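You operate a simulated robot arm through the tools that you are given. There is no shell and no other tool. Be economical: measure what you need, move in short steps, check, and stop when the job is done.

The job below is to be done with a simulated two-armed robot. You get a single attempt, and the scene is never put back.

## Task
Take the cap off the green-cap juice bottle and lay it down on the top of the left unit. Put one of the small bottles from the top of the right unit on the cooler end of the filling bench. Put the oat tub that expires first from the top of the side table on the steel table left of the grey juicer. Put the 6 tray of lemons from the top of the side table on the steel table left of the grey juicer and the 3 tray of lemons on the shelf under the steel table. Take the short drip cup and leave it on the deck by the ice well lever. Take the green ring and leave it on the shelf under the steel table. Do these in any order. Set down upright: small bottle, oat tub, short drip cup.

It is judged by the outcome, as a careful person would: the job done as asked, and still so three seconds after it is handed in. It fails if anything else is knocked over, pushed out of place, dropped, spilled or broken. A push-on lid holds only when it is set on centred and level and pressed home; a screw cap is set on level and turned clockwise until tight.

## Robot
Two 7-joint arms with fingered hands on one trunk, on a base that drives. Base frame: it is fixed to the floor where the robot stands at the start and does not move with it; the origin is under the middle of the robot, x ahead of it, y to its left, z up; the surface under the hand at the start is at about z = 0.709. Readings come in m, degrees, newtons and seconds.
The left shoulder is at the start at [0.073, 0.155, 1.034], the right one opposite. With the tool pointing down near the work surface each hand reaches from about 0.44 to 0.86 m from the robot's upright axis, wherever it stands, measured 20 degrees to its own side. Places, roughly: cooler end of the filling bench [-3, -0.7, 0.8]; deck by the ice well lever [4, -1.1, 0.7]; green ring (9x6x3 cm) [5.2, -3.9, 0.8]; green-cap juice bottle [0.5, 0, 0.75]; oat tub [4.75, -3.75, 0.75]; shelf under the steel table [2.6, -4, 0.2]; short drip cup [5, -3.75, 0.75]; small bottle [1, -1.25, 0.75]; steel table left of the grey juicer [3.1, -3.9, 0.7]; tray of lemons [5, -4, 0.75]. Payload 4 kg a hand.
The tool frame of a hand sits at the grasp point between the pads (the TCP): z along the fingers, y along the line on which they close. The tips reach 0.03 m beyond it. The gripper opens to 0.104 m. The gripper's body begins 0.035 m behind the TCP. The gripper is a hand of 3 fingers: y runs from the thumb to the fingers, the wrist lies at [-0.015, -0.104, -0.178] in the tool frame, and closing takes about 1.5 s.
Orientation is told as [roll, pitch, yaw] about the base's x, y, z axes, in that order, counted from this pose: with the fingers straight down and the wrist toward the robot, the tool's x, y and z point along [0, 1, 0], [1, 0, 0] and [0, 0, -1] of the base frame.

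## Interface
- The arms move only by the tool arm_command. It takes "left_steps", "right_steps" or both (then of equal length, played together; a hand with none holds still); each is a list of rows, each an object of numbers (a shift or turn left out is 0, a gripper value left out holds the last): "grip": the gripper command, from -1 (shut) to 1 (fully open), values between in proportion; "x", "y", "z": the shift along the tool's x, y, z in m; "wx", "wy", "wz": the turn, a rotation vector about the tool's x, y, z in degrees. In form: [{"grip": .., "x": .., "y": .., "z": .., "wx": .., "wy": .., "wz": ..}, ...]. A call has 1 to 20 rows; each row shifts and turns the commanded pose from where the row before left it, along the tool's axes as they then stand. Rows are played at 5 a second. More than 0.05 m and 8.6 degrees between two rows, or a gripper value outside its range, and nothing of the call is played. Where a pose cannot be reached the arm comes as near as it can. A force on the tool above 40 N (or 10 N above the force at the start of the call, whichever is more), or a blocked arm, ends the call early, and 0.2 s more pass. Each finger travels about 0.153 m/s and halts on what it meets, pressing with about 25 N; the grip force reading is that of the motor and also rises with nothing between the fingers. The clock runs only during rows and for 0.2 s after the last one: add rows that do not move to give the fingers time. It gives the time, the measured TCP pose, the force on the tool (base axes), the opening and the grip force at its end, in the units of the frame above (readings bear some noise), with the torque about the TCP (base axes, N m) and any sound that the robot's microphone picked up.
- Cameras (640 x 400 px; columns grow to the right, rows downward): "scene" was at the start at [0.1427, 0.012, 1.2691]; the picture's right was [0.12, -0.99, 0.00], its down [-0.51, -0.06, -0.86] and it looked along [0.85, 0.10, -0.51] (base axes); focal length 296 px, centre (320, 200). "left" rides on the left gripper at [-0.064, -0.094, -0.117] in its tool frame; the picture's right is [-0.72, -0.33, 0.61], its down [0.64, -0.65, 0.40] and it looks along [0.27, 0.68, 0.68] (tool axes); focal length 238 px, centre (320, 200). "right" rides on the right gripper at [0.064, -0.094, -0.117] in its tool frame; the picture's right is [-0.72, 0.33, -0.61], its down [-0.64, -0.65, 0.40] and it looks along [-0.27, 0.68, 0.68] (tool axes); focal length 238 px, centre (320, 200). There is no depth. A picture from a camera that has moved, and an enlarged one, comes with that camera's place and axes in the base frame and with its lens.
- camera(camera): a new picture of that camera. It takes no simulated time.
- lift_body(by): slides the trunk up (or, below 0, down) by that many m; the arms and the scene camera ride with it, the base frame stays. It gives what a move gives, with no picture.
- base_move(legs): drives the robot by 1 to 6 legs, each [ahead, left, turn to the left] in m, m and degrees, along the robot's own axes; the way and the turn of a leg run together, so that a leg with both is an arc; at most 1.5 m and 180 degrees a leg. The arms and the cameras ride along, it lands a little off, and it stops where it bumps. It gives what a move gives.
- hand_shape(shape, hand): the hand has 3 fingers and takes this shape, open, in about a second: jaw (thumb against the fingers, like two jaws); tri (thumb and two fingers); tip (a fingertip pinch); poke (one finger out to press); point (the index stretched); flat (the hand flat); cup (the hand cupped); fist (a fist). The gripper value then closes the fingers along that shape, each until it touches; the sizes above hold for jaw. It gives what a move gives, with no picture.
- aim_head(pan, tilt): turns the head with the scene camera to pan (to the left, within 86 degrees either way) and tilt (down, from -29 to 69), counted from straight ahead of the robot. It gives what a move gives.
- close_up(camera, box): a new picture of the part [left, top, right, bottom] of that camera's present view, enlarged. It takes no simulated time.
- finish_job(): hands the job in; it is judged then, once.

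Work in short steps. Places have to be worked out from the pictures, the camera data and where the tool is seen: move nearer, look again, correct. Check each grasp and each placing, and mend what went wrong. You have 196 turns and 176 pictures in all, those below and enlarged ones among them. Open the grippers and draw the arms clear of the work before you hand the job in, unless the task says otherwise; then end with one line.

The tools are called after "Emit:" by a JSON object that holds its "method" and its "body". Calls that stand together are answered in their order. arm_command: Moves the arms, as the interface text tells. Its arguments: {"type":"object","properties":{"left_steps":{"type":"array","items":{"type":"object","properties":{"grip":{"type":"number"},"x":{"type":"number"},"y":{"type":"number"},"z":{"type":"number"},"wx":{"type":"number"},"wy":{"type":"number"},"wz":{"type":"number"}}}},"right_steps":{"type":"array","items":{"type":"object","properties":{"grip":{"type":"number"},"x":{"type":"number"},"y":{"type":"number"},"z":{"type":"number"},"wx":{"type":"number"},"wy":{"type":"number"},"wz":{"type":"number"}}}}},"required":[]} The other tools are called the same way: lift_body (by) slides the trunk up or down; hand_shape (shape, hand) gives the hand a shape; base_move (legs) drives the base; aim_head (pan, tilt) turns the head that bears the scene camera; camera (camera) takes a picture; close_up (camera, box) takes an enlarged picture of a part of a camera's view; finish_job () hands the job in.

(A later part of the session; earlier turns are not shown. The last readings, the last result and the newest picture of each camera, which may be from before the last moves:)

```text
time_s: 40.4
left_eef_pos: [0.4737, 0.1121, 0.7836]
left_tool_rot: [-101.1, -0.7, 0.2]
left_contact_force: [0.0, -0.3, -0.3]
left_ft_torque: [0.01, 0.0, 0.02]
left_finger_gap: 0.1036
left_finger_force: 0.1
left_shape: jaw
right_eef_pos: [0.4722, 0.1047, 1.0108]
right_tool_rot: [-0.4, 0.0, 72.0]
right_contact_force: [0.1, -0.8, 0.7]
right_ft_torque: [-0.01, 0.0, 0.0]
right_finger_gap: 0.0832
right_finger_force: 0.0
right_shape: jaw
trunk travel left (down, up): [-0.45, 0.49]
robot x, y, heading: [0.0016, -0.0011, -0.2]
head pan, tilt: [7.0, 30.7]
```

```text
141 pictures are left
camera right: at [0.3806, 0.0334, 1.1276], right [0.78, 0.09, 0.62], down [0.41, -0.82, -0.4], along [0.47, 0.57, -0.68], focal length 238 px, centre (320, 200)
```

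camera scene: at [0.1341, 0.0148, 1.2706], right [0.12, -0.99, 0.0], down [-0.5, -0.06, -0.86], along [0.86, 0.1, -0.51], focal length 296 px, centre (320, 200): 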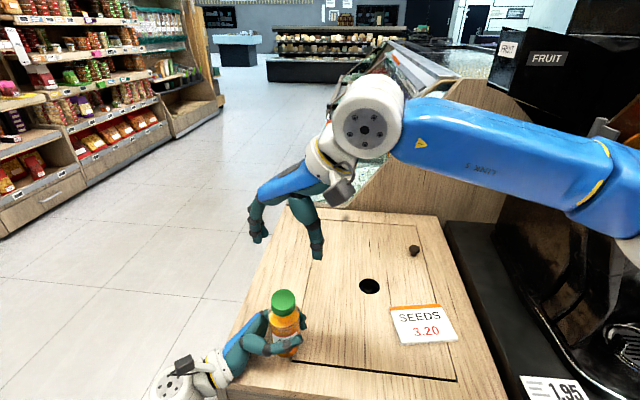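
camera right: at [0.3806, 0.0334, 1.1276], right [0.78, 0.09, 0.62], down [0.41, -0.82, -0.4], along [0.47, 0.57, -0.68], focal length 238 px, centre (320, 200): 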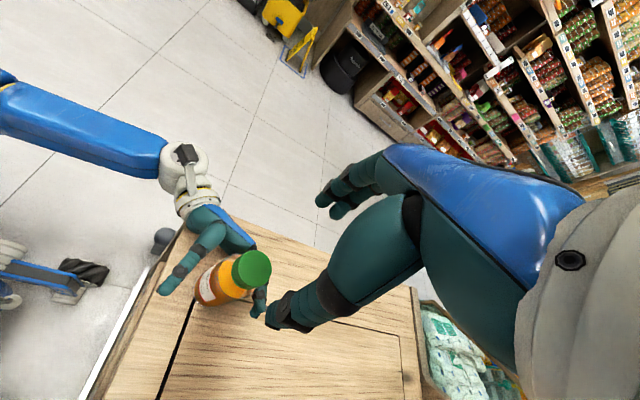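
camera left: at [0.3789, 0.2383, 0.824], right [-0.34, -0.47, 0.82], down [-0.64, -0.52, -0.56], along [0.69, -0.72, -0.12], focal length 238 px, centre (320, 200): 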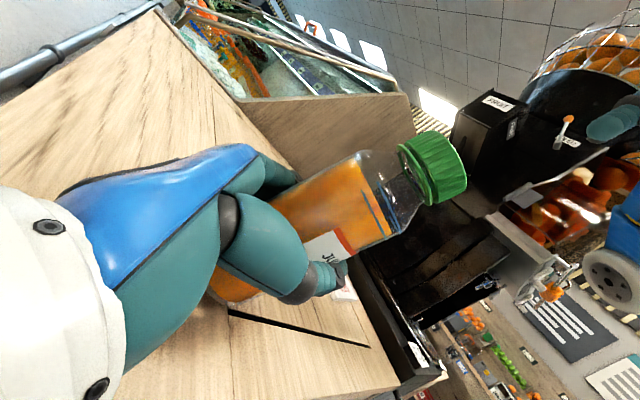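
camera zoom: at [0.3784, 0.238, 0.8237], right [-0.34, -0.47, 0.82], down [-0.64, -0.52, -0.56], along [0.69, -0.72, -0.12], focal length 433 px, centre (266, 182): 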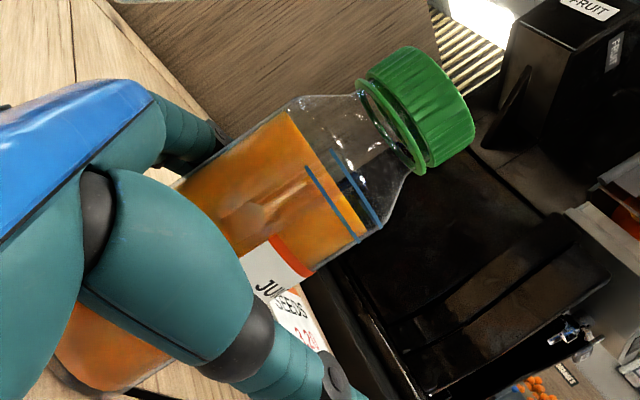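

The bottle stands upright at about [0.475, 0.112], with the label back near where it started, so the cap did turn. I'll level the left hand, regrip slightly higher for a firmer hold, and pre-turn the right hand to -60°.

Emit:
{"method": "arm_command", "body": {"left_steps": [{"wy": 4}, {"wy": 4}, {"wy": 3}, {"x": -0.014}, {}, {"grip": 0}, {}, {"grip": -1}, {}, {}, {}, {}, {}, {}, {}, {}, {}, {}, {}, {}], "right_steps": [{"wz": 7.8}, {"wz": 7.8}, {"wz": 7.8}, {"wz": 7.8}, {"wz": 7.8}, {"wz": 7.8}, {"wz": 7.8}, {"wz": 7.8}, {"wz": 7.8}, {"wz": 7.8}, {"wz": 7.8}, {"wz": 7.8}, {"wz": 7.8}, {"wz": 7.8}, {"wz": 7.8}, {"wz": 7.8}, {"wz": 7.2}, {}, {}, {}]}}

Emit:
{"method": "camera", "body": {"camera": "right"}}

Emit:
{"method": "close_up", "body": {"camera": "scene", "box": [230, 260, 360, 380]}}

```text
time_s: 44.6
left_eef_pos: [0.4773, 0.1095, 0.7914]
left_tool_rot: [-90.1, 0.0, 0.1]
left_contact_force: [-0.2, -0.8, -0.2]
left_ft_torque: [-0.02, 0.05, -0.01]
left_finger_gap: 0.0328
left_finger_force: 25.4
left_shape: jaw
right_eef_pos: [0.4749, 0.1046, 1.0063]
right_tool_rot: [0.0, -0.1, -60.0]
right_contact_force: [0.2, -0.5, 0.0]
right_ft_torque: [0.01, 0.04, -0.02]
right_finger_gap: 0.0829
right_finger_force: 0.1
right_shape: jaw
trunk travel left (down, up): [-0.45, 0.49]
robot x, y, heading: [-0.0025, 0.0013, -0.2]
head pan, tilt: [7.0, 30.7]
```

```text
140 pictures are left
camera right: at [0.4833, 0.2167, 1.1239], right [-0.46, -0.64, 0.61], down [-0.88, 0.24, -0.41], along [0.11, -0.73, -0.68], focal length 238 px, centre (320, 200)
```

right: 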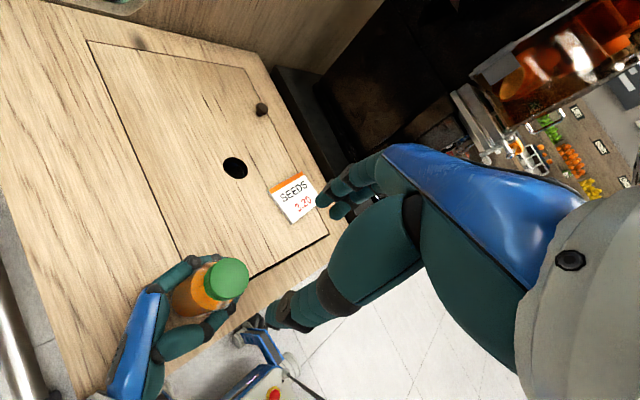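

```text
3.33 times, centred on (295, 320) of scene
camera zoom: at [0.1421, 0.0133, 1.2691], right [0.12, -0.99, 0.0], down [-0.51, -0.06, -0.86], along [0.85, 0.1, -0.51], focal length 988 px, centre (403, -200)
```

zoom: 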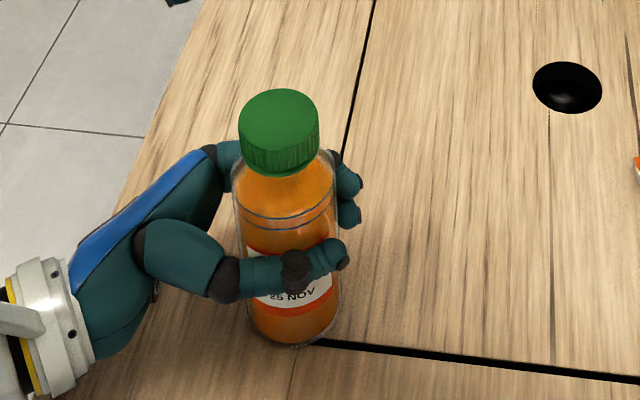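

The bottle is regripped and looks upright, with the cap now near [0.478, 0.117]. I'll shift the right hand onto that axis and lower it most of the way, then check the centring.

Emit:
{"method": "arm_command", "body": {"right_steps": [{"x": 0.0077, "y": -0.0094}, {"z": 0.045}, {"z": 0.045}, {"z": 0.026}, {}, {}]}}

Emit:
{"method": "camera", "body": {"camera": "right"}}

Emit:
{"method": "camera", "body": {"camera": "left"}}

```text
time_s: 46.0
left_eef_pos: [0.479, 0.1094, 0.7912]
left_tool_rot: [-90.1, 0.2, 0.0]
left_contact_force: [-0.9, -0.2, 1.0]
left_ft_torque: [-0.01, 0.01, 0.03]
left_finger_gap: 0.0328
left_finger_force: 25.0
left_shape: jaw
right_eef_pos: [0.4754, 0.1157, 0.892]
right_tool_rot: [0.0, -0.2, -59.9]
right_contact_force: [0.6, 0.4, -0.6]
right_ft_torque: [0.02, -0.01, 0.01]
right_finger_gap: 0.083
right_finger_force: 0.1
right_shape: jaw
trunk travel left (down, up): [-0.45, 0.49]
robot x, y, heading: [0.0005, -0.0002, 0.1]
head pan, tilt: [7.0, 30.7]
```

```text
138 pictures are left
camera right: at [0.4844, 0.228, 1.0093], right [-0.46, -0.64, 0.61], down [-0.88, 0.24, -0.4], along [0.11, -0.73, -0.68], focal length 238 px, centre (320, 200)
```

right: 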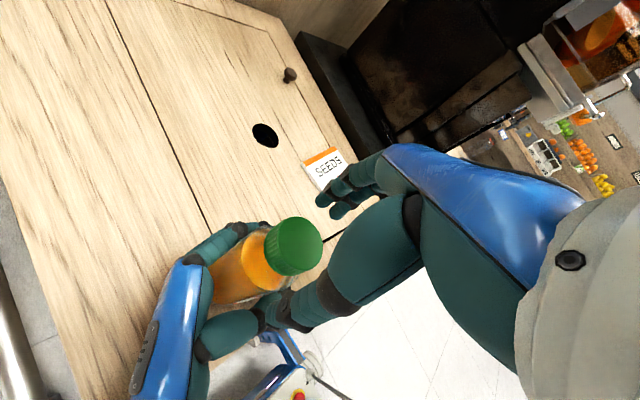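

```text
137 pictures are left
camera left: at [0.3831, 0.2265, 0.8562], right [-0.33, -0.61, 0.72], down [-0.65, -0.41, -0.64], along [0.68, -0.68, -0.27], focal length 238 px, centre (320, 200)
```

left: 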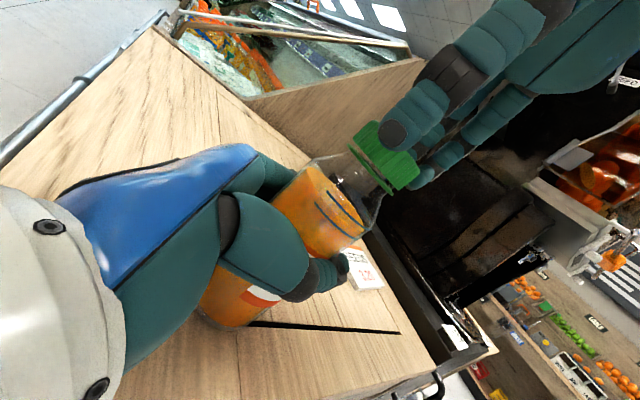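

I'll zoom the scene camera on the fingers and cap to check the centring independently.

Emit:
{"method": "close_up", "body": {"camera": "scene", "box": [240, 260, 330, 350]}}

```text
4.44 times, centred on (285, 305) of scene
camera zoom: at [0.1422, 0.0136, 1.2691], right [0.12, -0.99, 0.0], down [-0.51, -0.06, -0.86], along [0.85, 0.1, -0.51], focal length 1317 px, centre (476, -267)
```

zoom: 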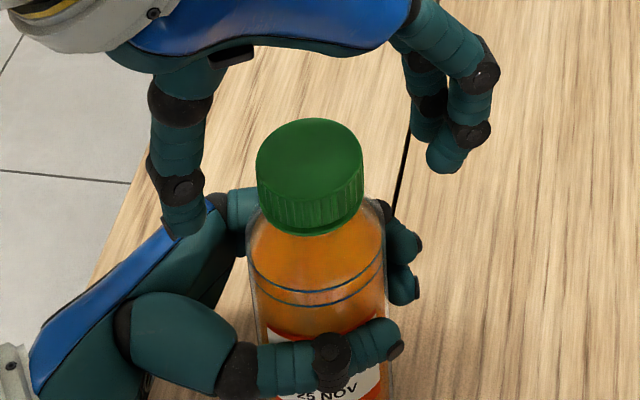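

The fingers are centred on the cap to within about 5 mm. I'll nudge x, lower 1 cm, and close.

Emit:
{"method": "arm_command", "body": {"right_steps": [{"x": 0.004, "z": 0.009}, {}, {"grip": 0.1}, {}, {"grip": -1}, {}, {}, {}, {}, {}]}}

Emit:
{"method": "close_up", "body": {"camera": "scene", "box": [240, 260, 330, 350]}}

```text
time_s: 48.2
left_eef_pos: [0.4784, 0.1097, 0.792]
left_tool_rot: [-90.1, 0.0, 0.0]
left_contact_force: [0.2, -1.0, 0.0]
left_ft_torque: [-0.06, 0.01, -0.01]
left_finger_gap: 0.0329
left_finger_force: 25.3
left_shape: jaw
right_eef_pos: [0.4807, 0.1182, 0.8836]
right_tool_rot: [0.0, -0.1, -60.0]
right_contact_force: [-1.0, -0.8, -0.4]
right_ft_torque: [0.0, 0.01, 0.03]
right_finger_gap: 0.0321
right_finger_force: 24.7
right_shape: jaw
trunk travel left (down, up): [-0.45, 0.49]
robot x, y, heading: [0.0004, -0.003, 0.0]
head pan, tilt: [7.0, 30.7]
```

```text
4.44 times, centred on (285, 305) of scene
camera zoom: at [0.1421, 0.0136, 1.2691], right [0.12, -0.99, 0.0], down [-0.51, -0.06, -0.86], along [0.85, 0.1, -0.51], focal length 1317 px, centre (476, -267)
```

zoom: 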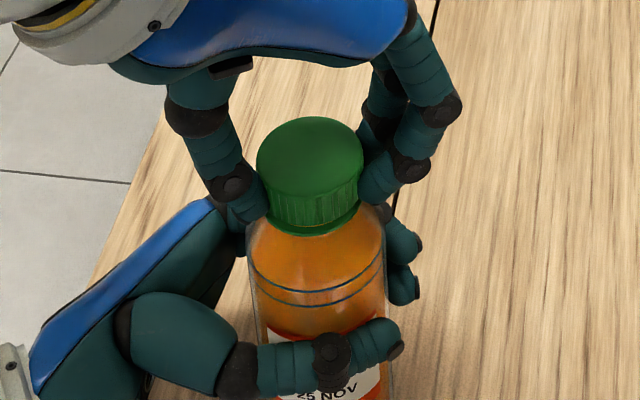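

The cap didn't move on closing, so it is well centred. I'll turn it counter-clockwise by 145°.

Emit:
{"method": "arm_command", "body": {"right_steps": [{"wz": -8}, {"wz": -8}, {"wz": -8}, {"wz": -8}, {"wz": -8}, {"wz": -8}, {"wz": -8}, {"wz": -8}, {"wz": -8}, {"wz": -8}, {"wz": -8}, {"wz": -8}, {"wz": -8}, {"wz": -8}, {"wz": -8}, {"wz": -8}, {"wz": -8}, {"wz": -8}, {}]}}

Emit:
{"method": "close_up", "body": {"camera": "left", "box": [200, 80, 500, 300]}}

Emit:
{"method": "close_up", "body": {"camera": "scene", "box": [230, 250, 350, 370]}}

```text
time_s: 52.2
left_eef_pos: [0.4762, 0.1075, 0.7924]
left_tool_rot: [-90.0, -0.1, -0.1]
left_contact_force: [-9.2, 2.0, 0.7]
left_ft_torque: [-0.04, -0.06, 0.19]
left_finger_gap: 0.0327
left_finger_force: 24.9
left_shape: jaw
right_eef_pos: [0.4811, 0.1182, 0.8812]
right_tool_rot: [-0.1, -0.2, 75.9]
right_contact_force: [7.7, -2.0, 5.9]
right_ft_torque: [0.06, -0.19, -0.12]
right_finger_gap: 0.0324
right_finger_force: 25.0
right_shape: jaw
right hand out of reach, approached as far as the arm can: row 18
trunk travel left (down, up): [-0.45, 0.49]
robot x, y, heading: [-0.0014, 0.0016, 0.2]
head pan, tilt: [7.0, 30.7]
```

```text
1.82 times, centred on (350, 190) of left
camera zoom: at [0.3823, 0.2259, 0.8568], right [-0.33, -0.61, 0.72], down [-0.65, -0.4, -0.64], along [0.68, -0.68, -0.27], focal length 433 px, centre (266, 218)
```

zoom: 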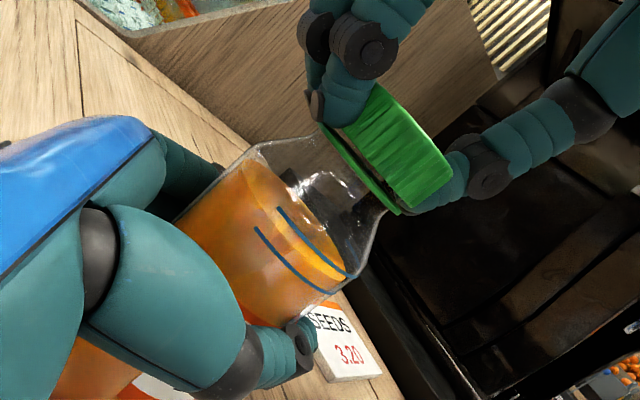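

```text
3.33 times, centred on (290, 310) of scene
camera zoom: at [0.1408, 0.0123, 1.2694], right [0.12, -0.99, 0.0], down [-0.51, -0.06, -0.86], along [0.85, 0.1, -0.51], focal length 988 px, centre (420, -167)
```

zoom: 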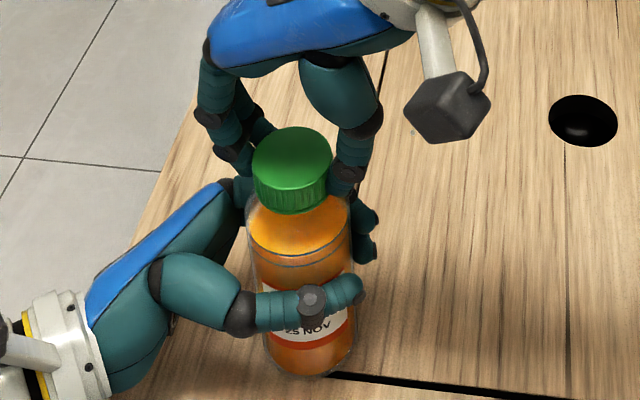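

The bottle stayed upright this time, and the yaw limit is about 76°. Roughly 470° have been turned so far. I'll try a 4 mm lift.

Emit:
{"method": "arm_command", "body": {"right_steps": [{"z": -0.002}, {"z": -0.002}, {}, {}]}}

Emit:
{"method": "close_up", "body": {"camera": "left", "box": [300, 80, 480, 220]}}

```text
time_s: 53.2
left_eef_pos: [0.4785, 0.1083, 0.7928]
left_tool_rot: [-90.0, 0.0, 0.0]
left_contact_force: [-6.3, -1.2, 4.5]
left_ft_torque: [-0.05, -0.2, 0.12]
left_finger_gap: 0.0327
left_finger_force: 24.8
left_shape: jaw
right_eef_pos: [0.4811, 0.1169, 0.8863]
right_tool_rot: [0.0, 0.0, 76.1]
right_contact_force: [4.4, -0.3, 0.2]
right_ft_torque: [-0.01, -0.11, -0.02]
right_finger_gap: 0.0314
right_finger_force: 25.0
right_shape: jaw
trunk travel left (down, up): [-0.45, 0.49]
robot x, y, heading: [0.0016, -0.002, -0.0]
head pan, tilt: [7.0, 30.7]
```

```text
2.86 times, centred on (390, 150) of left
camera zoom: at [0.3828, 0.2259, 0.8568], right [-0.33, -0.61, 0.72], down [-0.65, -0.41, -0.64], along [0.68, -0.68, -0.27], focal length 681 px, centre (120, 343)
```

zoom: 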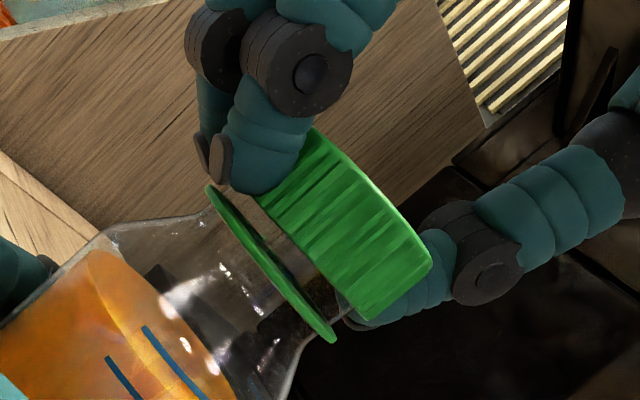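

There is almost no vertical force now and the cap has risen clear of the ring. I'll keep lifting gently.

Emit:
{"method": "arm_command", "body": {"right_steps": [{"z": -0.004}, {"z": -0.004}, {"z": -0.004}, {}, {}]}}

Emit:
{"method": "close_up", "body": {"camera": "left", "box": [300, 80, 480, 220]}}

```text
time_s: 54.4
left_eef_pos: [0.4779, 0.1088, 0.7917]
left_tool_rot: [-90.0, 0.0, 0.0]
left_contact_force: [1.5, -0.4, 3.0]
left_ft_torque: [-0.04, 0.0, 0.05]
left_finger_gap: 0.0326
left_finger_force: 25.0
left_shape: jaw
right_eef_pos: [0.4803, 0.1171, 0.8983]
right_tool_rot: [0.0, -0.1, 76.0]
right_contact_force: [-0.6, 0.9, 0.2]
right_ft_torque: [0.01, -0.01, -0.01]
right_finger_gap: 0.0319
right_finger_force: 25.2
right_shape: jaw
trunk travel left (down, up): [-0.45, 0.49]
robot x, y, heading: [-0.0004, -0.001, 0.2]
head pan, tilt: [7.0, 30.7]
```

```text
2.86 times, centred on (390, 150) of left
camera zoom: at [0.383, 0.2261, 0.8563], right [-0.33, -0.61, 0.72], down [-0.65, -0.4, -0.64], along [0.68, -0.68, -0.27], focal length 681 px, centre (120, 343)
```

zoom: 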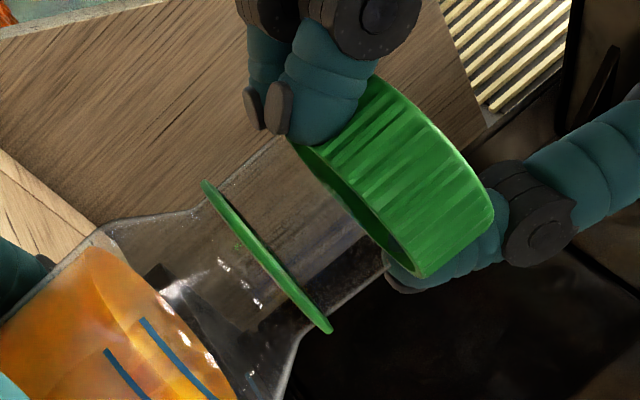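

The cap is off. I'll lift clear, turn back to yaw 0, and carry it over a free spot on the counter near [0.60, 0.04].

Emit:
{"method": "arm_command", "body": {"right_steps": [{"z": -0.03}, {"z": -0.03}, {"z": -0.03}, {"wz": 8.4}, {"wz": 8.4}, {"wz": 8.4}, {"wz": 8.4}, {"wz": 8.4}, {"wz": 8.4}, {"wz": 8.4}, {"wz": 8.4}, {"wz": 8.8}, {}]}}

```text
refused: row 12 steps farther than a row can; nothing moved
```

That row was over the turn limit, so I'll correct it.

Emit:
{"method": "arm_command", "body": {"right_steps": [{"z": -0.03}, {"z": -0.03}, {"z": -0.03}, {"wz": 8.4}, {"wz": 8.4}, {"wz": 8.4}, {"wz": 8.4}, {"wz": 8.4}, {"wz": 8.4}, {"wz": 8.4}, {"wz": 8.4}, {"wz": 8.4}, {"y": 0.04, "x": -0.025}, {"y": 0.04, "x": -0.025}, {"y": 0.04, "x": -0.025}, {}]}}

Emit:
{"method": "camera", "body": {"camera": "scene"}}

```text
time_s: 57.8
left_eef_pos: [0.4763, 0.1089, 0.7926]
left_tool_rot: [-90.0, -0.1, -0.1]
left_contact_force: [0.5, -0.5, 0.3]
left_ft_torque: [-0.01, 0.0, 0.0]
left_finger_gap: 0.0326
left_finger_force: 24.8
left_shape: jaw
right_eef_pos: [0.6, 0.0438, 0.988]
right_tool_rot: [-0.2, -0.2, 0.3]
right_contact_force: [-1.0, -1.1, -1.1]
right_ft_torque: [0.0, -0.02, -0.01]
right_finger_gap: 0.032
right_finger_force: 24.9
right_shape: jaw
trunk travel left (down, up): [-0.45, 0.49]
robot x, y, heading: [0.0024, -0.0025, -0.1]
head pan, tilt: [7.0, 30.7]
```

```text
130 pictures are left
camera scene: at [0.1418, 0.0132, 1.2692], right [0.12, -0.99, 0.0], down [-0.51, -0.06, -0.86], along [0.85, 0.1, -0.51], focal length 296 px, centre (320, 200)
```

scene: 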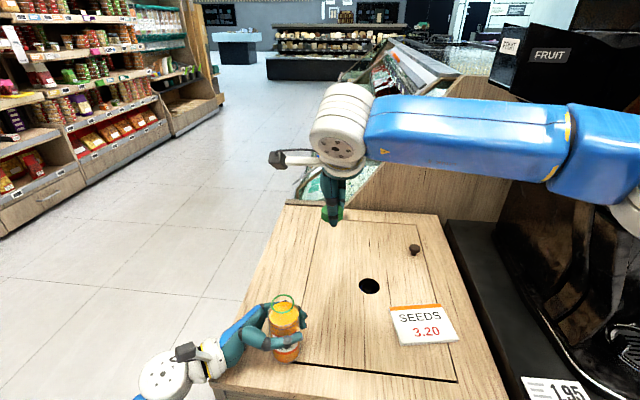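

The cap is carried well. I'll lower it to the counter: fast to 0.755, then slowly.

Emit:
{"method": "arm_command", "body": {"right_steps": [{"z": 0.048}, {"z": 0.048}, {"z": 0.048}, {"z": 0.048}, {"z": 0.041}, {}, {"z": 0.004}, {"z": 0.004}, {"z": 0.004}, {}, {}]}}

Emit:
{"method": "camera", "body": {"camera": "scene"}}

```text
time_s: 59.7
left_eef_pos: [0.4776, 0.109, 0.7925]
left_tool_rot: [-90.1, 0.0, 0.1]
left_contact_force: [-1.6, 2.3, 3.0]
left_ft_torque: [-0.04, 0.04, 0.02]
left_finger_gap: 0.0326
left_finger_force: 25.0
left_shape: jaw
right_eef_pos: [0.6044, 0.046, 0.7543]
right_tool_rot: [1.0, -0.5, 0.2]
right_contact_force: [1.1, -0.9, 7.1]
right_ft_torque: [0.66, 1.03, 0.0]
right_finger_gap: 0.0315
right_finger_force: 25.3
right_shape: jaw
trunk travel left (down, up): [-0.45, 0.49]
robot x, y, heading: [0.003, 0.0011, -0.3]
head pan, tilt: [7.0, 30.7]
stopped in row 9 (right hand): the force on the tool passed its limit at 44 N (the readings are from after the stop); the commanded pose is now the measured one
```

```text
129 pictures are left
camera scene: at [0.1422, 0.0124, 1.269], right [0.12, -0.99, 0.0], down [-0.51, -0.06, -0.86], along [0.85, 0.1, -0.51], focal length 296 px, centre (320, 200)
```

scene: 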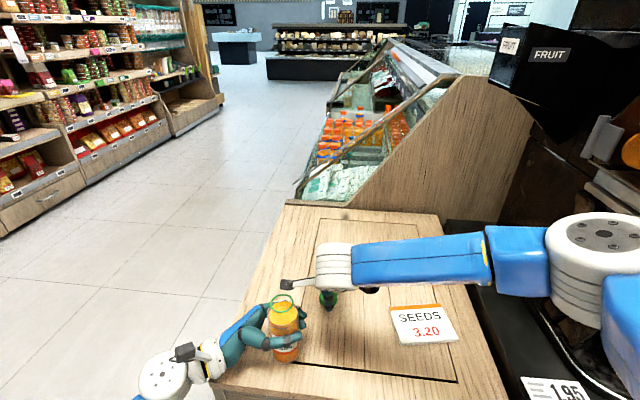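

The hand made contact at TCP z≈0.754, so I'll look closely before releasing.

Emit:
{"method": "close_up", "body": {"camera": "scene", "box": [260, 240, 400, 340]}}

Emit:
{"method": "camera", "body": {"camera": "right"}}

```text
4.00 times, centred on (330, 290) of scene
camera zoom: at [0.1422, 0.0124, 1.269], right [0.12, -0.99, 0.0], down [-0.51, -0.06, -0.86], along [0.85, 0.1, -0.51], focal length 1185 px, centre (280, -160)
```

zoom: 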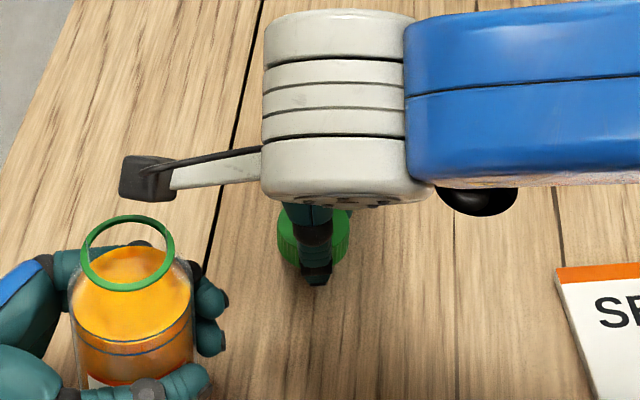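

```text
127 pictures are left
camera right: at [0.5088, 0.1072, 0.8707], right [0.32, -0.73, 0.61], down [-0.65, -0.64, -0.42], along [0.69, -0.26, -0.68], focal length 238 px, centre (320, 200)
```

right: 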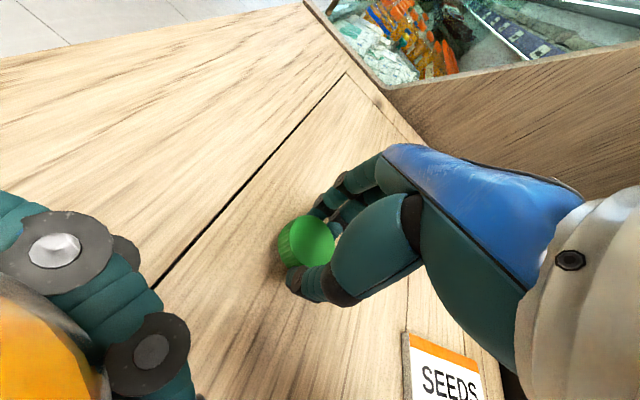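

The right hand's camera bracket is very near the bottle and may have touched it. I'll raise, move further away to about [0.63, -0.02], and lower again there.

Emit:
{"method": "arm_command", "body": {"right_steps": [{"z": -0.03}, {"z": -0.02}, {"x": -0.035, "y": 0.015}, {"x": -0.03, "y": 0.015}, {}, {"z": 0.03}, {"z": 0.02}, {"z": 0.004}, {"z": 0.004}, {"z": 0.004}, {}]}}

Emit:
{"method": "camera", "body": {"camera": "scene"}}

Emit:
{"method": "camera", "body": {"camera": "right"}}

```text
time_s: 62.1
left_eef_pos: [0.4777, 0.1099, 0.7912]
left_tool_rot: [-89.8, 0.0, 0.2]
left_contact_force: [1.5, -0.2, 2.1]
left_ft_torque: [-0.04, 0.0, 0.0]
left_finger_gap: 0.0327
left_finger_force: 25.2
left_shape: jaw
right_eef_pos: [0.6328, -0.0196, 0.7406]
right_tool_rot: [0.8, -0.6, 0.2]
right_contact_force: [0.0, 0.0, 3.7]
right_ft_torque: [0.02, 0.12, -0.01]
right_finger_gap: 0.0316
right_finger_force: 25.2
right_shape: jaw
trunk travel left (down, up): [-0.45, 0.49]
robot x, y, heading: [0.0009, 0.0022, -0.1]
head pan, tilt: [7.0, 30.7]
```

```text
126 pictures are left
camera scene: at [0.1417, 0.0123, 1.2693], right [0.12, -0.99, 0.0], down [-0.51, -0.06, -0.86], along [0.85, 0.1, -0.51], focal length 296 px, centre (320, 200)
```

scene: 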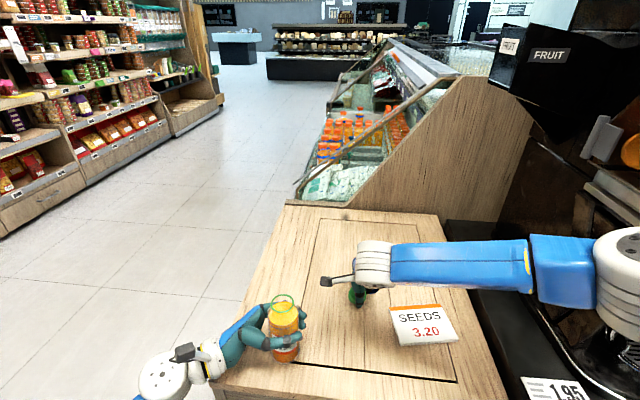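

```text
125 pictures are left
camera right: at [0.5373, 0.0417, 0.8576], right [0.32, -0.73, 0.61], down [-0.65, -0.64, -0.42], along [0.69, -0.26, -0.68], focal length 238 px, centre (320, 200)
```

right: 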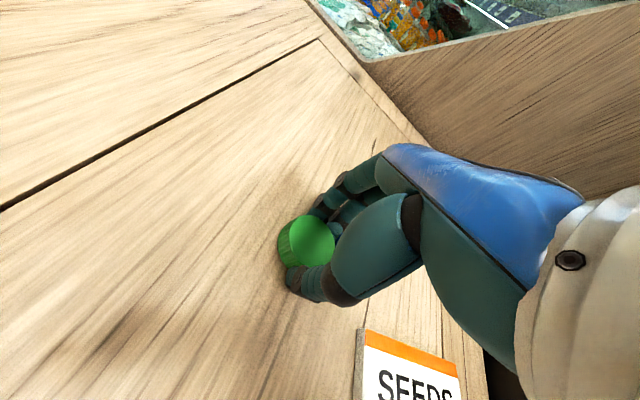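

There is gentle contact at TCP 0.74, so the cap is at counter level. To stay clear of the hole I'll shift 1.5 cm left, set down, open and withdraw upward.

Emit:
{"method": "arm_command", "body": {"right_steps": [{"z": -0.008}, {"x": 0.015, "y": -0.01}, {"z": 0.006}, {}, {"grip": 0.3}, {}, {}, {"grip": 0.6}, {}, {}, {"z": -0.04}, {"z": -0.04}, {"z": -0.05}, {"x": -0.04}, {"x": -0.04}, {"x": -0.04}, {"x": -0.04}]}}

Emit:
{"method": "camera", "body": {"camera": "scene"}}

```text
time_s: 65.7
left_eef_pos: [0.4685, 0.1189, 0.7944]
left_tool_rot: [-90.6, -0.5, 0.2]
left_contact_force: [-1.0, 0.1, -0.3]
left_ft_torque: [-0.03, 0.04, 0.05]
left_finger_gap: 0.0326
left_finger_force: 25.2
left_shape: jaw
right_eef_pos: [0.6133, -0.1525, 0.8802]
right_tool_rot: [0.0, -1.2, 0.9]
right_contact_force: [-1.1, -0.8, 0.2]
right_ft_torque: [0.01, 0.04, 0.01]
right_finger_gap: 0.083
right_finger_force: 0.0
right_shape: jaw
trunk travel left (down, up): [-0.45, 0.49]
robot x, y, heading: [0.0019, 0.0014, -0.1]
head pan, tilt: [7.0, 30.7]
```

```text
124 pictures are left
camera scene: at [0.1273, 0.0393, 1.2703], right [0.12, -0.99, 0.02], down [-0.5, -0.08, -0.86], along [0.86, 0.09, -0.5], focal length 296 px, centre (320, 200)
```

scene: 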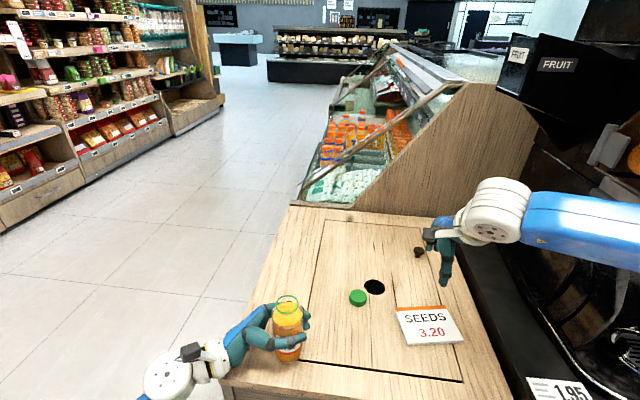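

The cap lies flat on the counter. But the body has leaned about 1°: my right elbow is pressing on the black machine to the right. I'll back off immediately, to the left and up.

Emit:
{"method": "arm_command", "body": {"right_steps": [{"x": 0.04}, {"x": 0.04}, {"x": 0.03, "z": -0.03}, {"z": -0.045}, {"z": -0.045}, {}, {}]}}

Emit:
{"method": "camera", "body": {"camera": "scene"}}

```text
time_s: 67.3
left_eef_pos: [0.4763, 0.1165, 0.7927]
left_tool_rot: [-90.3, 0.0, 0.1]
left_contact_force: [1.1, -1.4, 2.1]
left_ft_torque: [-0.09, 0.04, -0.02]
left_finger_gap: 0.0329
left_finger_force: 25.2
left_shape: jaw
right_eef_pos: [0.6173, -0.0479, 0.9929]
right_tool_rot: [0.3, -0.6, 0.3]
right_contact_force: [0.0, -1.0, 0.8]
right_ft_torque: [0.0, 0.01, -0.03]
right_finger_gap: 0.083
right_finger_force: 0.1
right_shape: jaw
trunk travel left (down, up): [-0.45, 0.49]
robot x, y, heading: [-0.0012, 0.0002, 0.0]
head pan, tilt: [7.0, 30.7]
```

```text
123 pictures are left
camera scene: at [0.1409, 0.0206, 1.2693], right [0.12, -0.99, 0.01], down [-0.51, -0.07, -0.86], along [0.85, 0.1, -0.51], focal length 296 px, centre (320, 200)
```

scene: 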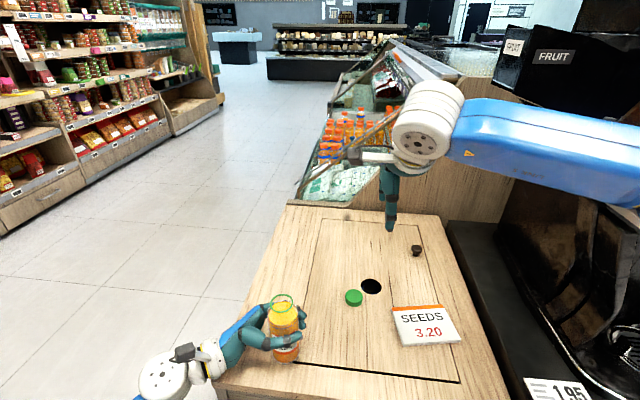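

The lean is mostly gone. I'll raise the right hand to its starting height and check that the body returns.

Emit:
{"method": "arm_command", "body": {"right_steps": [{"z": -0.04, "x": 0.02}, {"z": -0.04, "x": 0.02}, {"x": 0.03}, {}, {}, {}]}}

Emit:
{"method": "close_up", "body": {"camera": "scene", "box": [220, 260, 360, 380]}}

Emit:
{"method": "close_up", "body": {"camera": "left", "box": [200, 80, 500, 340]}}

```text
time_s: 68.7
left_eef_pos: [0.4771, 0.1103, 0.7909]
left_tool_rot: [-90.0, 0.0, 0.1]
left_contact_force: [0.1, -0.5, 1.5]
left_ft_torque: [-0.08, 0.01, 0.02]
left_finger_gap: 0.0327
left_finger_force: 25.4
left_shape: jaw
right_eef_pos: [0.6185, 0.0124, 1.0711]
right_tool_rot: [0.5, -0.5, 0.2]
right_contact_force: [-0.2, 0.6, 0.8]
right_ft_torque: [0.0, 0.0, 0.02]
right_finger_gap: 0.0831
right_finger_force: 0.1
right_shape: jaw
trunk travel left (down, up): [-0.45, 0.49]
robot x, y, heading: [0.0002, 0.0016, 0.0]
head pan, tilt: [7.0, 30.7]
```

```text
3.33 times, centred on (290, 320) of scene
camera zoom: at [0.1422, 0.0137, 1.2692], right [0.12, -0.99, 0.0], down [-0.51, -0.06, -0.86], along [0.85, 0.1, -0.51], focal length 988 px, centre (420, -200)
```

zoom: 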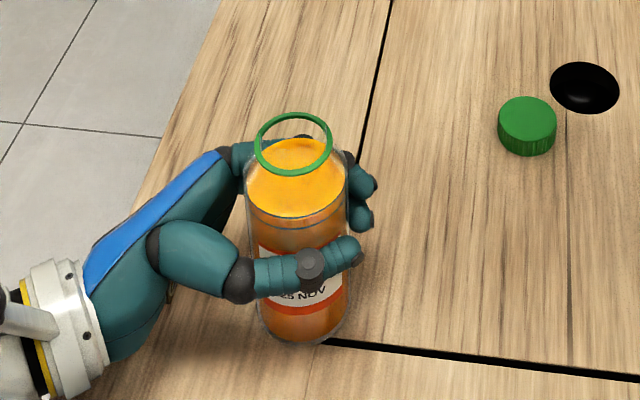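

```text
1.54 times, centred on (350, 210) of left
camera zoom: at [0.3825, 0.2276, 0.8557], right [-0.32, -0.61, 0.72], down [-0.65, -0.41, -0.64], along [0.69, -0.68, -0.27], focal length 367 px, centre (274, 185)
```

zoom: 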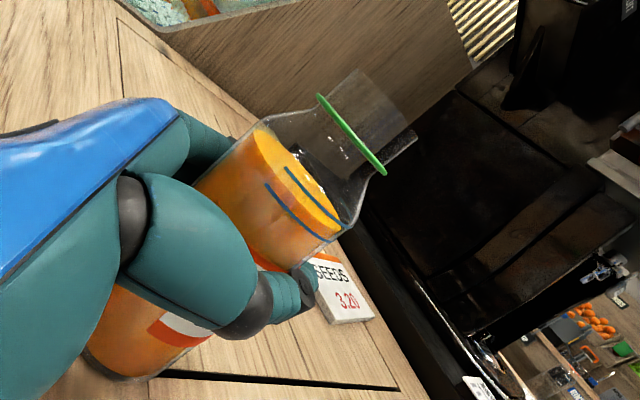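

The body is back, the cap lies clear of the hole, and the bottle is upright. I'll release it slowly and withdraw the left hand straight out.

Emit:
{"method": "arm_command", "body": {"left_steps": [{"grip": -0.6}, {"grip": -0.4}, {"grip": -0.2}, {"grip": 0}, {"grip": 0.4}, {"grip": 1}, {}, {}, {}, {"z": -0.03}, {"z": -0.04}, {"z": -0.04}, {"z": -0.04}, {}]}}

Emit:
{"method": "camera", "body": {"camera": "scene"}}

```text
time_s: 71.7
left_eef_pos: [0.4784, 0.2595, 0.7893]
left_tool_rot: [-89.8, 0.1, 0.2]
left_contact_force: [0.3, 0.4, 1.1]
left_ft_torque: [0.01, 0.01, 0.01]
left_finger_gap: 0.104
left_finger_force: 0.0
left_shape: jaw
right_eef_pos: [0.6195, 0.0119, 1.0707]
right_tool_rot: [0.7, -0.5, 0.3]
right_contact_force: [0.2, 0.0, -0.2]
right_ft_torque: [0.02, -0.01, 0.04]
right_finger_gap: 0.0832
right_finger_force: 0.1
right_shape: jaw
trunk travel left (down, up): [-0.45, 0.49]
robot x, y, heading: [-0.0037, -0.0034, 0.0]
head pan, tilt: [7.0, 30.7]
```

```text
120 pictures are left
camera scene: at [0.1424, 0.013, 1.2691], right [0.12, -0.99, 0.0], down [-0.51, -0.06, -0.86], along [0.85, 0.1, -0.51], focal length 296 px, centre (320, 200)
```

scene: 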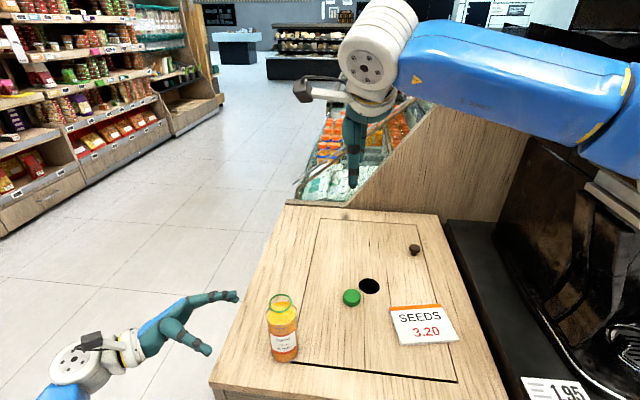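

The first job is done: open bottle upright, cap on the counter. I'll stow both arms near their starting poses before driving.

Emit:
{"method": "arm_command", "body": {"left_steps": [{"x": -0.045}, {"x": -0.045}, {"x": -0.045}, {"x": -0.045}, {"x": -0.045}, {"x": -0.045}, {"wy": 8.2}, {"wy": 8.2}, {"wy": 8.2}, {"wy": 8.2}, {"wy": 8.2}, {"wy": 8.2}, {"wy": 8.2}, {"wy": 8.2}, {"wy": 8.2}, {"wy": 8.2}, {"wy": 8}, {}], "right_steps": [{"x": -0.04}, {"x": -0.04}, {"x": -0.04}, {"x": -0.03}, {"y": -0.03}, {"y": -0.03}, {"y": -0.03}, {"y": -0.03}, {"y": -0.03}, {}, {}, {}, {}, {}, {}, {}, {}, {}]}}

Emit:
{"method": "aim_head", "body": {"pan": -60, "tilt": 25}}

Emit:
{"method": "camera", "body": {"camera": "scene"}}

```text
time_s: 75.5
left_eef_pos: [0.4762, 0.2599, 1.062]
left_tool_rot: [0.2, 0.1, 0.2]
left_contact_force: [0.3, 0.1, -0.6]
left_ft_torque: [0.0, -0.02, -0.01]
left_finger_gap: 0.1039
left_finger_force: 0.1
left_shape: jaw
right_eef_pos: [0.4712, -0.1404, 1.0679]
right_tool_rot: [0.7, -0.6, 0.3]
right_contact_force: [0.2, 0.6, 1.3]
right_ft_torque: [0.01, -0.04, 0.0]
right_finger_gap: 0.0829
right_finger_force: 0.1
right_shape: jaw
trunk travel left (down, up): [-0.45, 0.49]
robot x, y, heading: [0.0004, 0.0019, -0.0]
head pan, tilt: [7.0, 30.7]
```

```text
time_s: 76.9
left_eef_pos: [0.4767, 0.2604, 1.0625]
left_tool_rot: [0.1, 0.1, 0.3]
left_contact_force: [-0.9, 0.8, -0.5]
left_ft_torque: [0.02, 0.0, -0.03]
left_finger_gap: 0.1039
left_finger_force: 0.0
left_shape: jaw
right_eef_pos: [0.4721, -0.1401, 1.0679]
right_tool_rot: [0.7, -0.5, 0.3]
right_contact_force: [-0.4, 0.8, -0.3]
right_ft_torque: [-0.01, -0.03, 0.01]
right_finger_gap: 0.083
right_finger_force: 0.0
right_shape: jaw
trunk travel left (down, up): [-0.45, 0.49]
robot x, y, heading: [0.0001, -0.001, -0.2]
head pan, tilt: [-60.0, 25.0]
```

```text
119 pictures are left
camera scene: at [0.0991, -0.0786, 1.2783], right [-0.87, -0.5, 0.0], down [-0.21, 0.37, -0.91], along [0.45, -0.78, -0.42], focal length 296 px, centre (320, 200)
```

scene: 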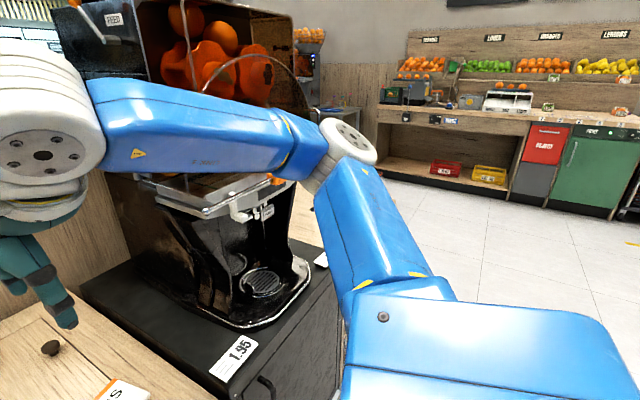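

A juicer on a black unit stands to my right, and a fruit bench is on the far wall. I'll back off 0.5 m, turn right, and look around.

Emit:
{"method": "base_move", "body": {"legs": [[-0.5, 0, 0], [0, 0, -60]]}}

Emit:
{"method": "aim_head", "body": {"pan": 30, "tilt": 15}}

Emit:
{"method": "camera", "body": {"camera": "scene"}}

Emit:
{"method": "aim_head", "body": {"pan": -30, "tilt": 15}}

Emit:
{"method": "camera", "body": {"camera": "scene"}}

```text
time_s: 82.5
left_eef_pos: [-0.0324, -0.2822, 1.0619]
left_tool_rot: [0.1, 0.0, -59.7]
left_contact_force: [-0.5, -0.8, -0.1]
left_ft_torque: [0.01, -0.01, -0.01]
left_finger_gap: 0.1039
left_finger_force: 0.0
left_shape: jaw
right_eef_pos: [-0.3819, -0.4788, 1.0692]
right_tool_rot: [0.7, -0.5, -59.8]
right_contact_force: [-0.1, 0.8, -1.0]
right_ft_torque: [-0.03, -0.02, 0.01]
right_finger_gap: 0.0829
right_finger_force: 0.0
right_shape: jaw
trunk travel left (down, up): [-0.45, 0.49]
robot x, y, heading: [-0.4996, 0.003, -59.8]
head pan, tilt: [-60.0, 25.0]
```

```text
time_s: 84.1
left_eef_pos: [-0.0331, -0.2808, 1.0621]
left_tool_rot: [0.1, -0.1, -59.7]
left_contact_force: [0.6, -0.1, 0.1]
left_ft_torque: [0.01, -0.01, -0.03]
left_finger_gap: 0.1041
left_finger_force: 0.0
left_shape: jaw
right_eef_pos: [-0.3824, -0.4766, 1.0702]
right_tool_rot: [0.7, -0.7, -59.7]
right_contact_force: [-0.3, -0.8, 0.1]
right_ft_torque: [-0.01, 0.02, 0.0]
right_finger_gap: 0.083
right_finger_force: 0.0
right_shape: jaw
trunk travel left (down, up): [-0.45, 0.49]
robot x, y, heading: [-0.4923, -0.0015, -60.0]
head pan, tilt: [30.0, 15.0]
```

```text
118 pictures are left
camera scene: at [-0.3881, -0.091, 1.2944], right [-0.5, -0.87, 0.0], down [-0.23, 0.13, -0.97], along [0.84, -0.48, -0.26], focal length 296 px, centre (320, 200)
```

scene: 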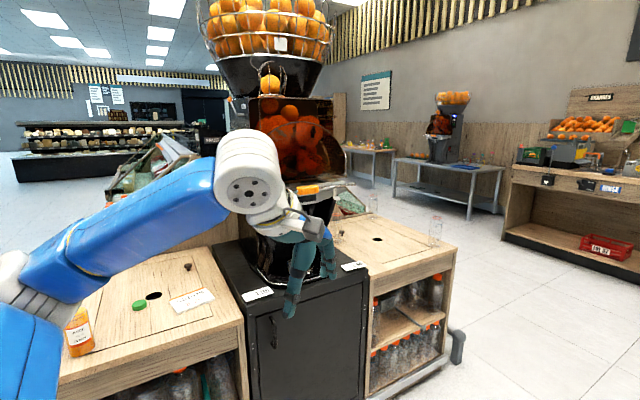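

```text
time_s: 85.4
left_eef_pos: [-0.0335, -0.2811, 1.0617]
left_tool_rot: [0.1, 0.1, -59.8]
left_contact_force: [-0.8, 0.2, 0.0]
left_ft_torque: [0.04, 0.0, 0.0]
left_finger_gap: 0.1036
left_finger_force: 0.1
left_shape: jaw
right_eef_pos: [-0.3822, -0.4778, 1.0699]
right_tool_rot: [0.7, -0.6, -59.9]
right_contact_force: [-1.3, 0.0, 0.8]
right_ft_torque: [0.01, 0.03, -0.01]
right_finger_gap: 0.083
right_finger_force: 0.1
right_shape: jaw
trunk travel left (down, up): [-0.45, 0.49]
robot x, y, heading: [-0.5008, -0.0008, -59.9]
head pan, tilt: [-30.0, 15.0]
```

```text
117 pictures are left
camera scene: at [-0.4689, -0.1377, 1.2944], right [-1.0, 0.0, 0.0], down [0.0, 0.26, -0.97], along [0.0, -0.97, -0.26], focal length 296 px, centre (320, 200)
```

scene: 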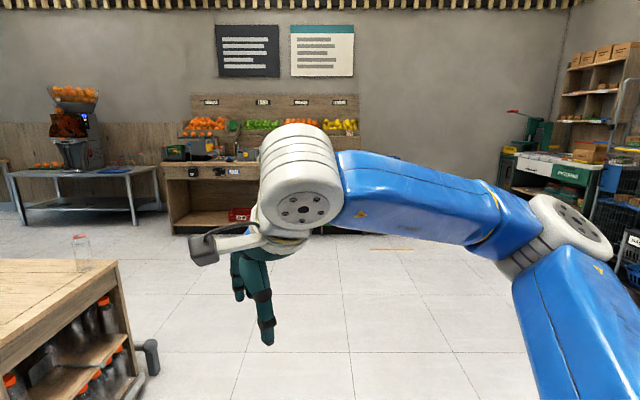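

I can see the right unit with two small clear bottles; the nearer is at about [0.49, -1.24]. The steel table, fruit bench and cooler are visible beyond. I'll drive to about [-0.1, -1.05] facing +x.

Emit:
{"method": "base_move", "body": {"legs": [[0, 0, -30], [1.05, 0, 0], [0, 0, 90], [0.35, 0, 0]]}}

Emit:
{"method": "aim_head", "body": {"pan": -10, "tilt": 35}}

Emit:
{"method": "camera", "body": {"camera": "scene"}}

Emit:
{"method": "camera", "body": {"camera": "right"}}

```text
time_s: 98.0
left_eef_pos: [0.3208, -0.7858, 1.0638]
left_tool_rot: [0.1, 0.1, 1.3]
left_contact_force: [-0.6, 0.6, 0.8]
left_ft_torque: [-0.01, 0.01, 0.0]
left_finger_gap: 0.1039
left_finger_force: 0.1
left_shape: jaw
right_eef_pos: [0.3238, -1.1869, 1.0701]
right_tool_rot: [0.6, -0.7, 1.3]
right_contact_force: [-0.3, 0.6, -0.2]
right_ft_torque: [0.0, 0.01, 0.03]
right_finger_gap: 0.0832
right_finger_force: 0.1
right_shape: jaw
trunk travel left (down, up): [-0.45, 0.49]
robot x, y, heading: [-0.1508, -1.0557, 1.2]
head pan, tilt: [-30.0, 15.0]
```

```text
time_s: 98.9
left_eef_pos: [0.3206, -0.7878, 1.0636]
left_tool_rot: [0.0, -0.1, 1.3]
left_contact_force: [0.3, -0.1, 0.2]
left_ft_torque: [-0.02, 0.0, -0.03]
left_finger_gap: 0.1039
left_finger_force: 0.1
left_shape: jaw
right_eef_pos: [0.3237, -1.1876, 1.0693]
right_tool_rot: [0.8, -0.6, 1.3]
right_contact_force: [-0.3, -0.5, -0.3]
right_ft_torque: [0.0, 0.0, -0.01]
right_finger_gap: 0.083
right_finger_force: 0.1
right_shape: jaw
trunk travel left (down, up): [-0.45, 0.49]
robot x, y, heading: [-0.1465, -1.0533, 1.0]
head pan, tilt: [-10.0, 35.0]
```

```text
116 pictures are left
camera scene: at [-0.0088, -1.0673, 1.2625], right [-0.16, -0.99, 0.0], down [-0.57, 0.09, -0.82], along [0.81, -0.13, -0.57], focal length 296 px, centre (320, 200)
```

scene: 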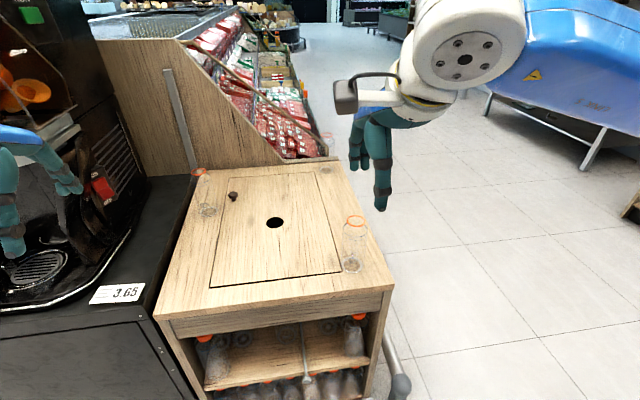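

```text
115 pictures are left
camera right: at [0.2261, -1.1284, 1.1866], right [0.34, -0.72, 0.61], down [-0.63, -0.65, -0.42], along [0.7, -0.24, -0.67], focal length 238 px, centre (320, 200)
```

right: 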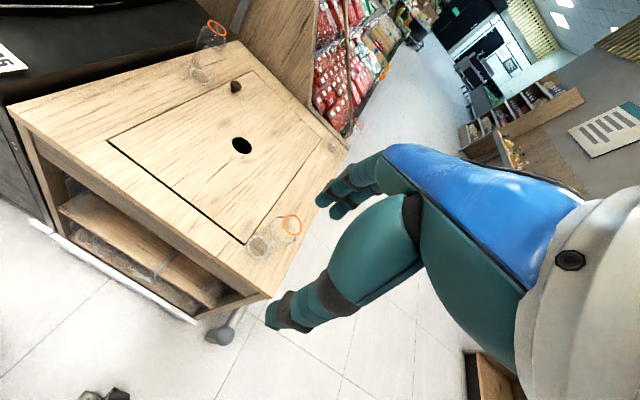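

Three small clear bottles with orange neck rings stand on this unit. The nearest triangulates to [0.480, -1.223], with its top at about z 0.855. I'll zoom in for shape and width.

Emit:
{"method": "close_up", "body": {"camera": "scene", "box": [300, 190, 410, 300]}}

```text
3.64 times, centred on (355, 245) of scene
camera zoom: at [-0.0088, -1.0673, 1.2625], right [-0.16, -0.99, 0.0], down [-0.57, 0.09, -0.82], along [0.81, -0.13, -0.57], focal length 1077 px, centre (193, 36)
```

zoom: 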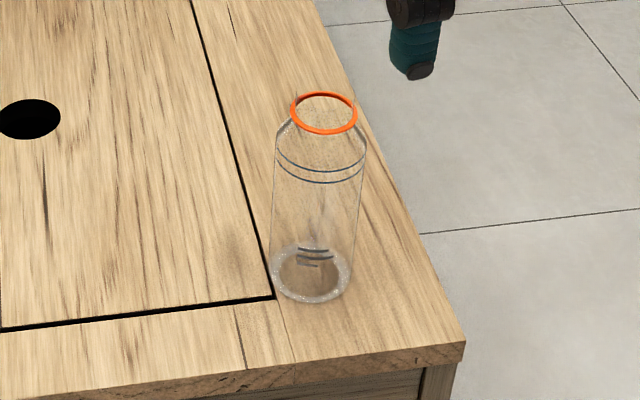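

It's about 5.6 cm wide with a clear neck above the ring, so I'll grip the body from the right side, mirroring the juice-bottle hold. I bring the right hand to the right of it, and turn it horizontal.

Emit:
{"method": "arm_command", "body": {"right_steps": [{"grip": 1, "x": -0.04, "y": 0.02}, {"x": -0.04, "y": 0.03}, {"x": -0.04, "y": 0.03}, {"x": -0.035, "y": 0.03}, {"y": 0.045}, {"wy": 8.2}, {"wy": 8.2}, {"wy": 8.2}, {"wy": 8.2}, {"wy": 8.2}, {"wy": 8.2}, {"wy": 8.2}, {"wy": 8.2}, {"wy": 8.2}, {"wy": 8.2}, {"wy": 8}, {"x": -0.04}, {"x": -0.04}, {"x": -0.04}, {}]}}

Emit:
{"method": "camera", "body": {"camera": "scene"}}

```text
time_s: 103.1
left_eef_pos: [0.3206, -0.7878, 1.0625]
left_tool_rot: [0.1, -0.1, 1.3]
left_contact_force: [-0.8, 1.0, -0.7]
left_ft_torque: [-0.01, 0.01, -0.03]
left_finger_gap: 0.1038
left_finger_force: 0.1
left_shape: jaw
right_eef_pos: [0.4849, -1.3375, 0.9487]
right_tool_rot: [90.6, -0.6, 1.3]
right_contact_force: [-0.5, 0.1, 0.3]
right_ft_torque: [0.0, 0.03, 0.01]
right_finger_gap: 0.1039
right_finger_force: 0.1
right_shape: jaw
trunk travel left (down, up): [-0.45, 0.49]
robot x, y, heading: [-0.1491, -1.0557, 1.2]
head pan, tilt: [-10.0, 35.0]
```

```text
113 pictures are left
camera scene: at [-0.0089, -1.068, 1.2624], right [-0.15, -0.99, 0.0], down [-0.57, 0.09, -0.82], along [0.81, -0.13, -0.58], focal length 296 px, centre (320, 200)
```

scene: 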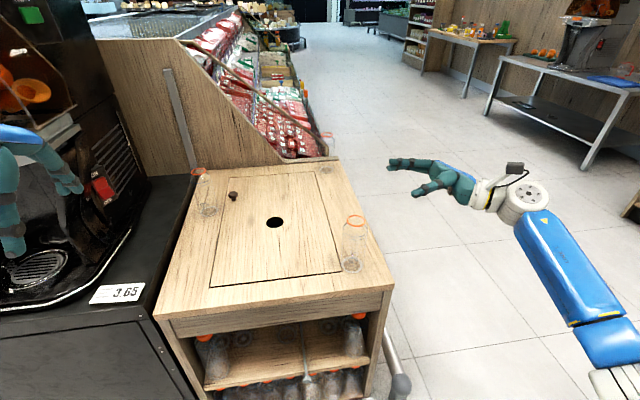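

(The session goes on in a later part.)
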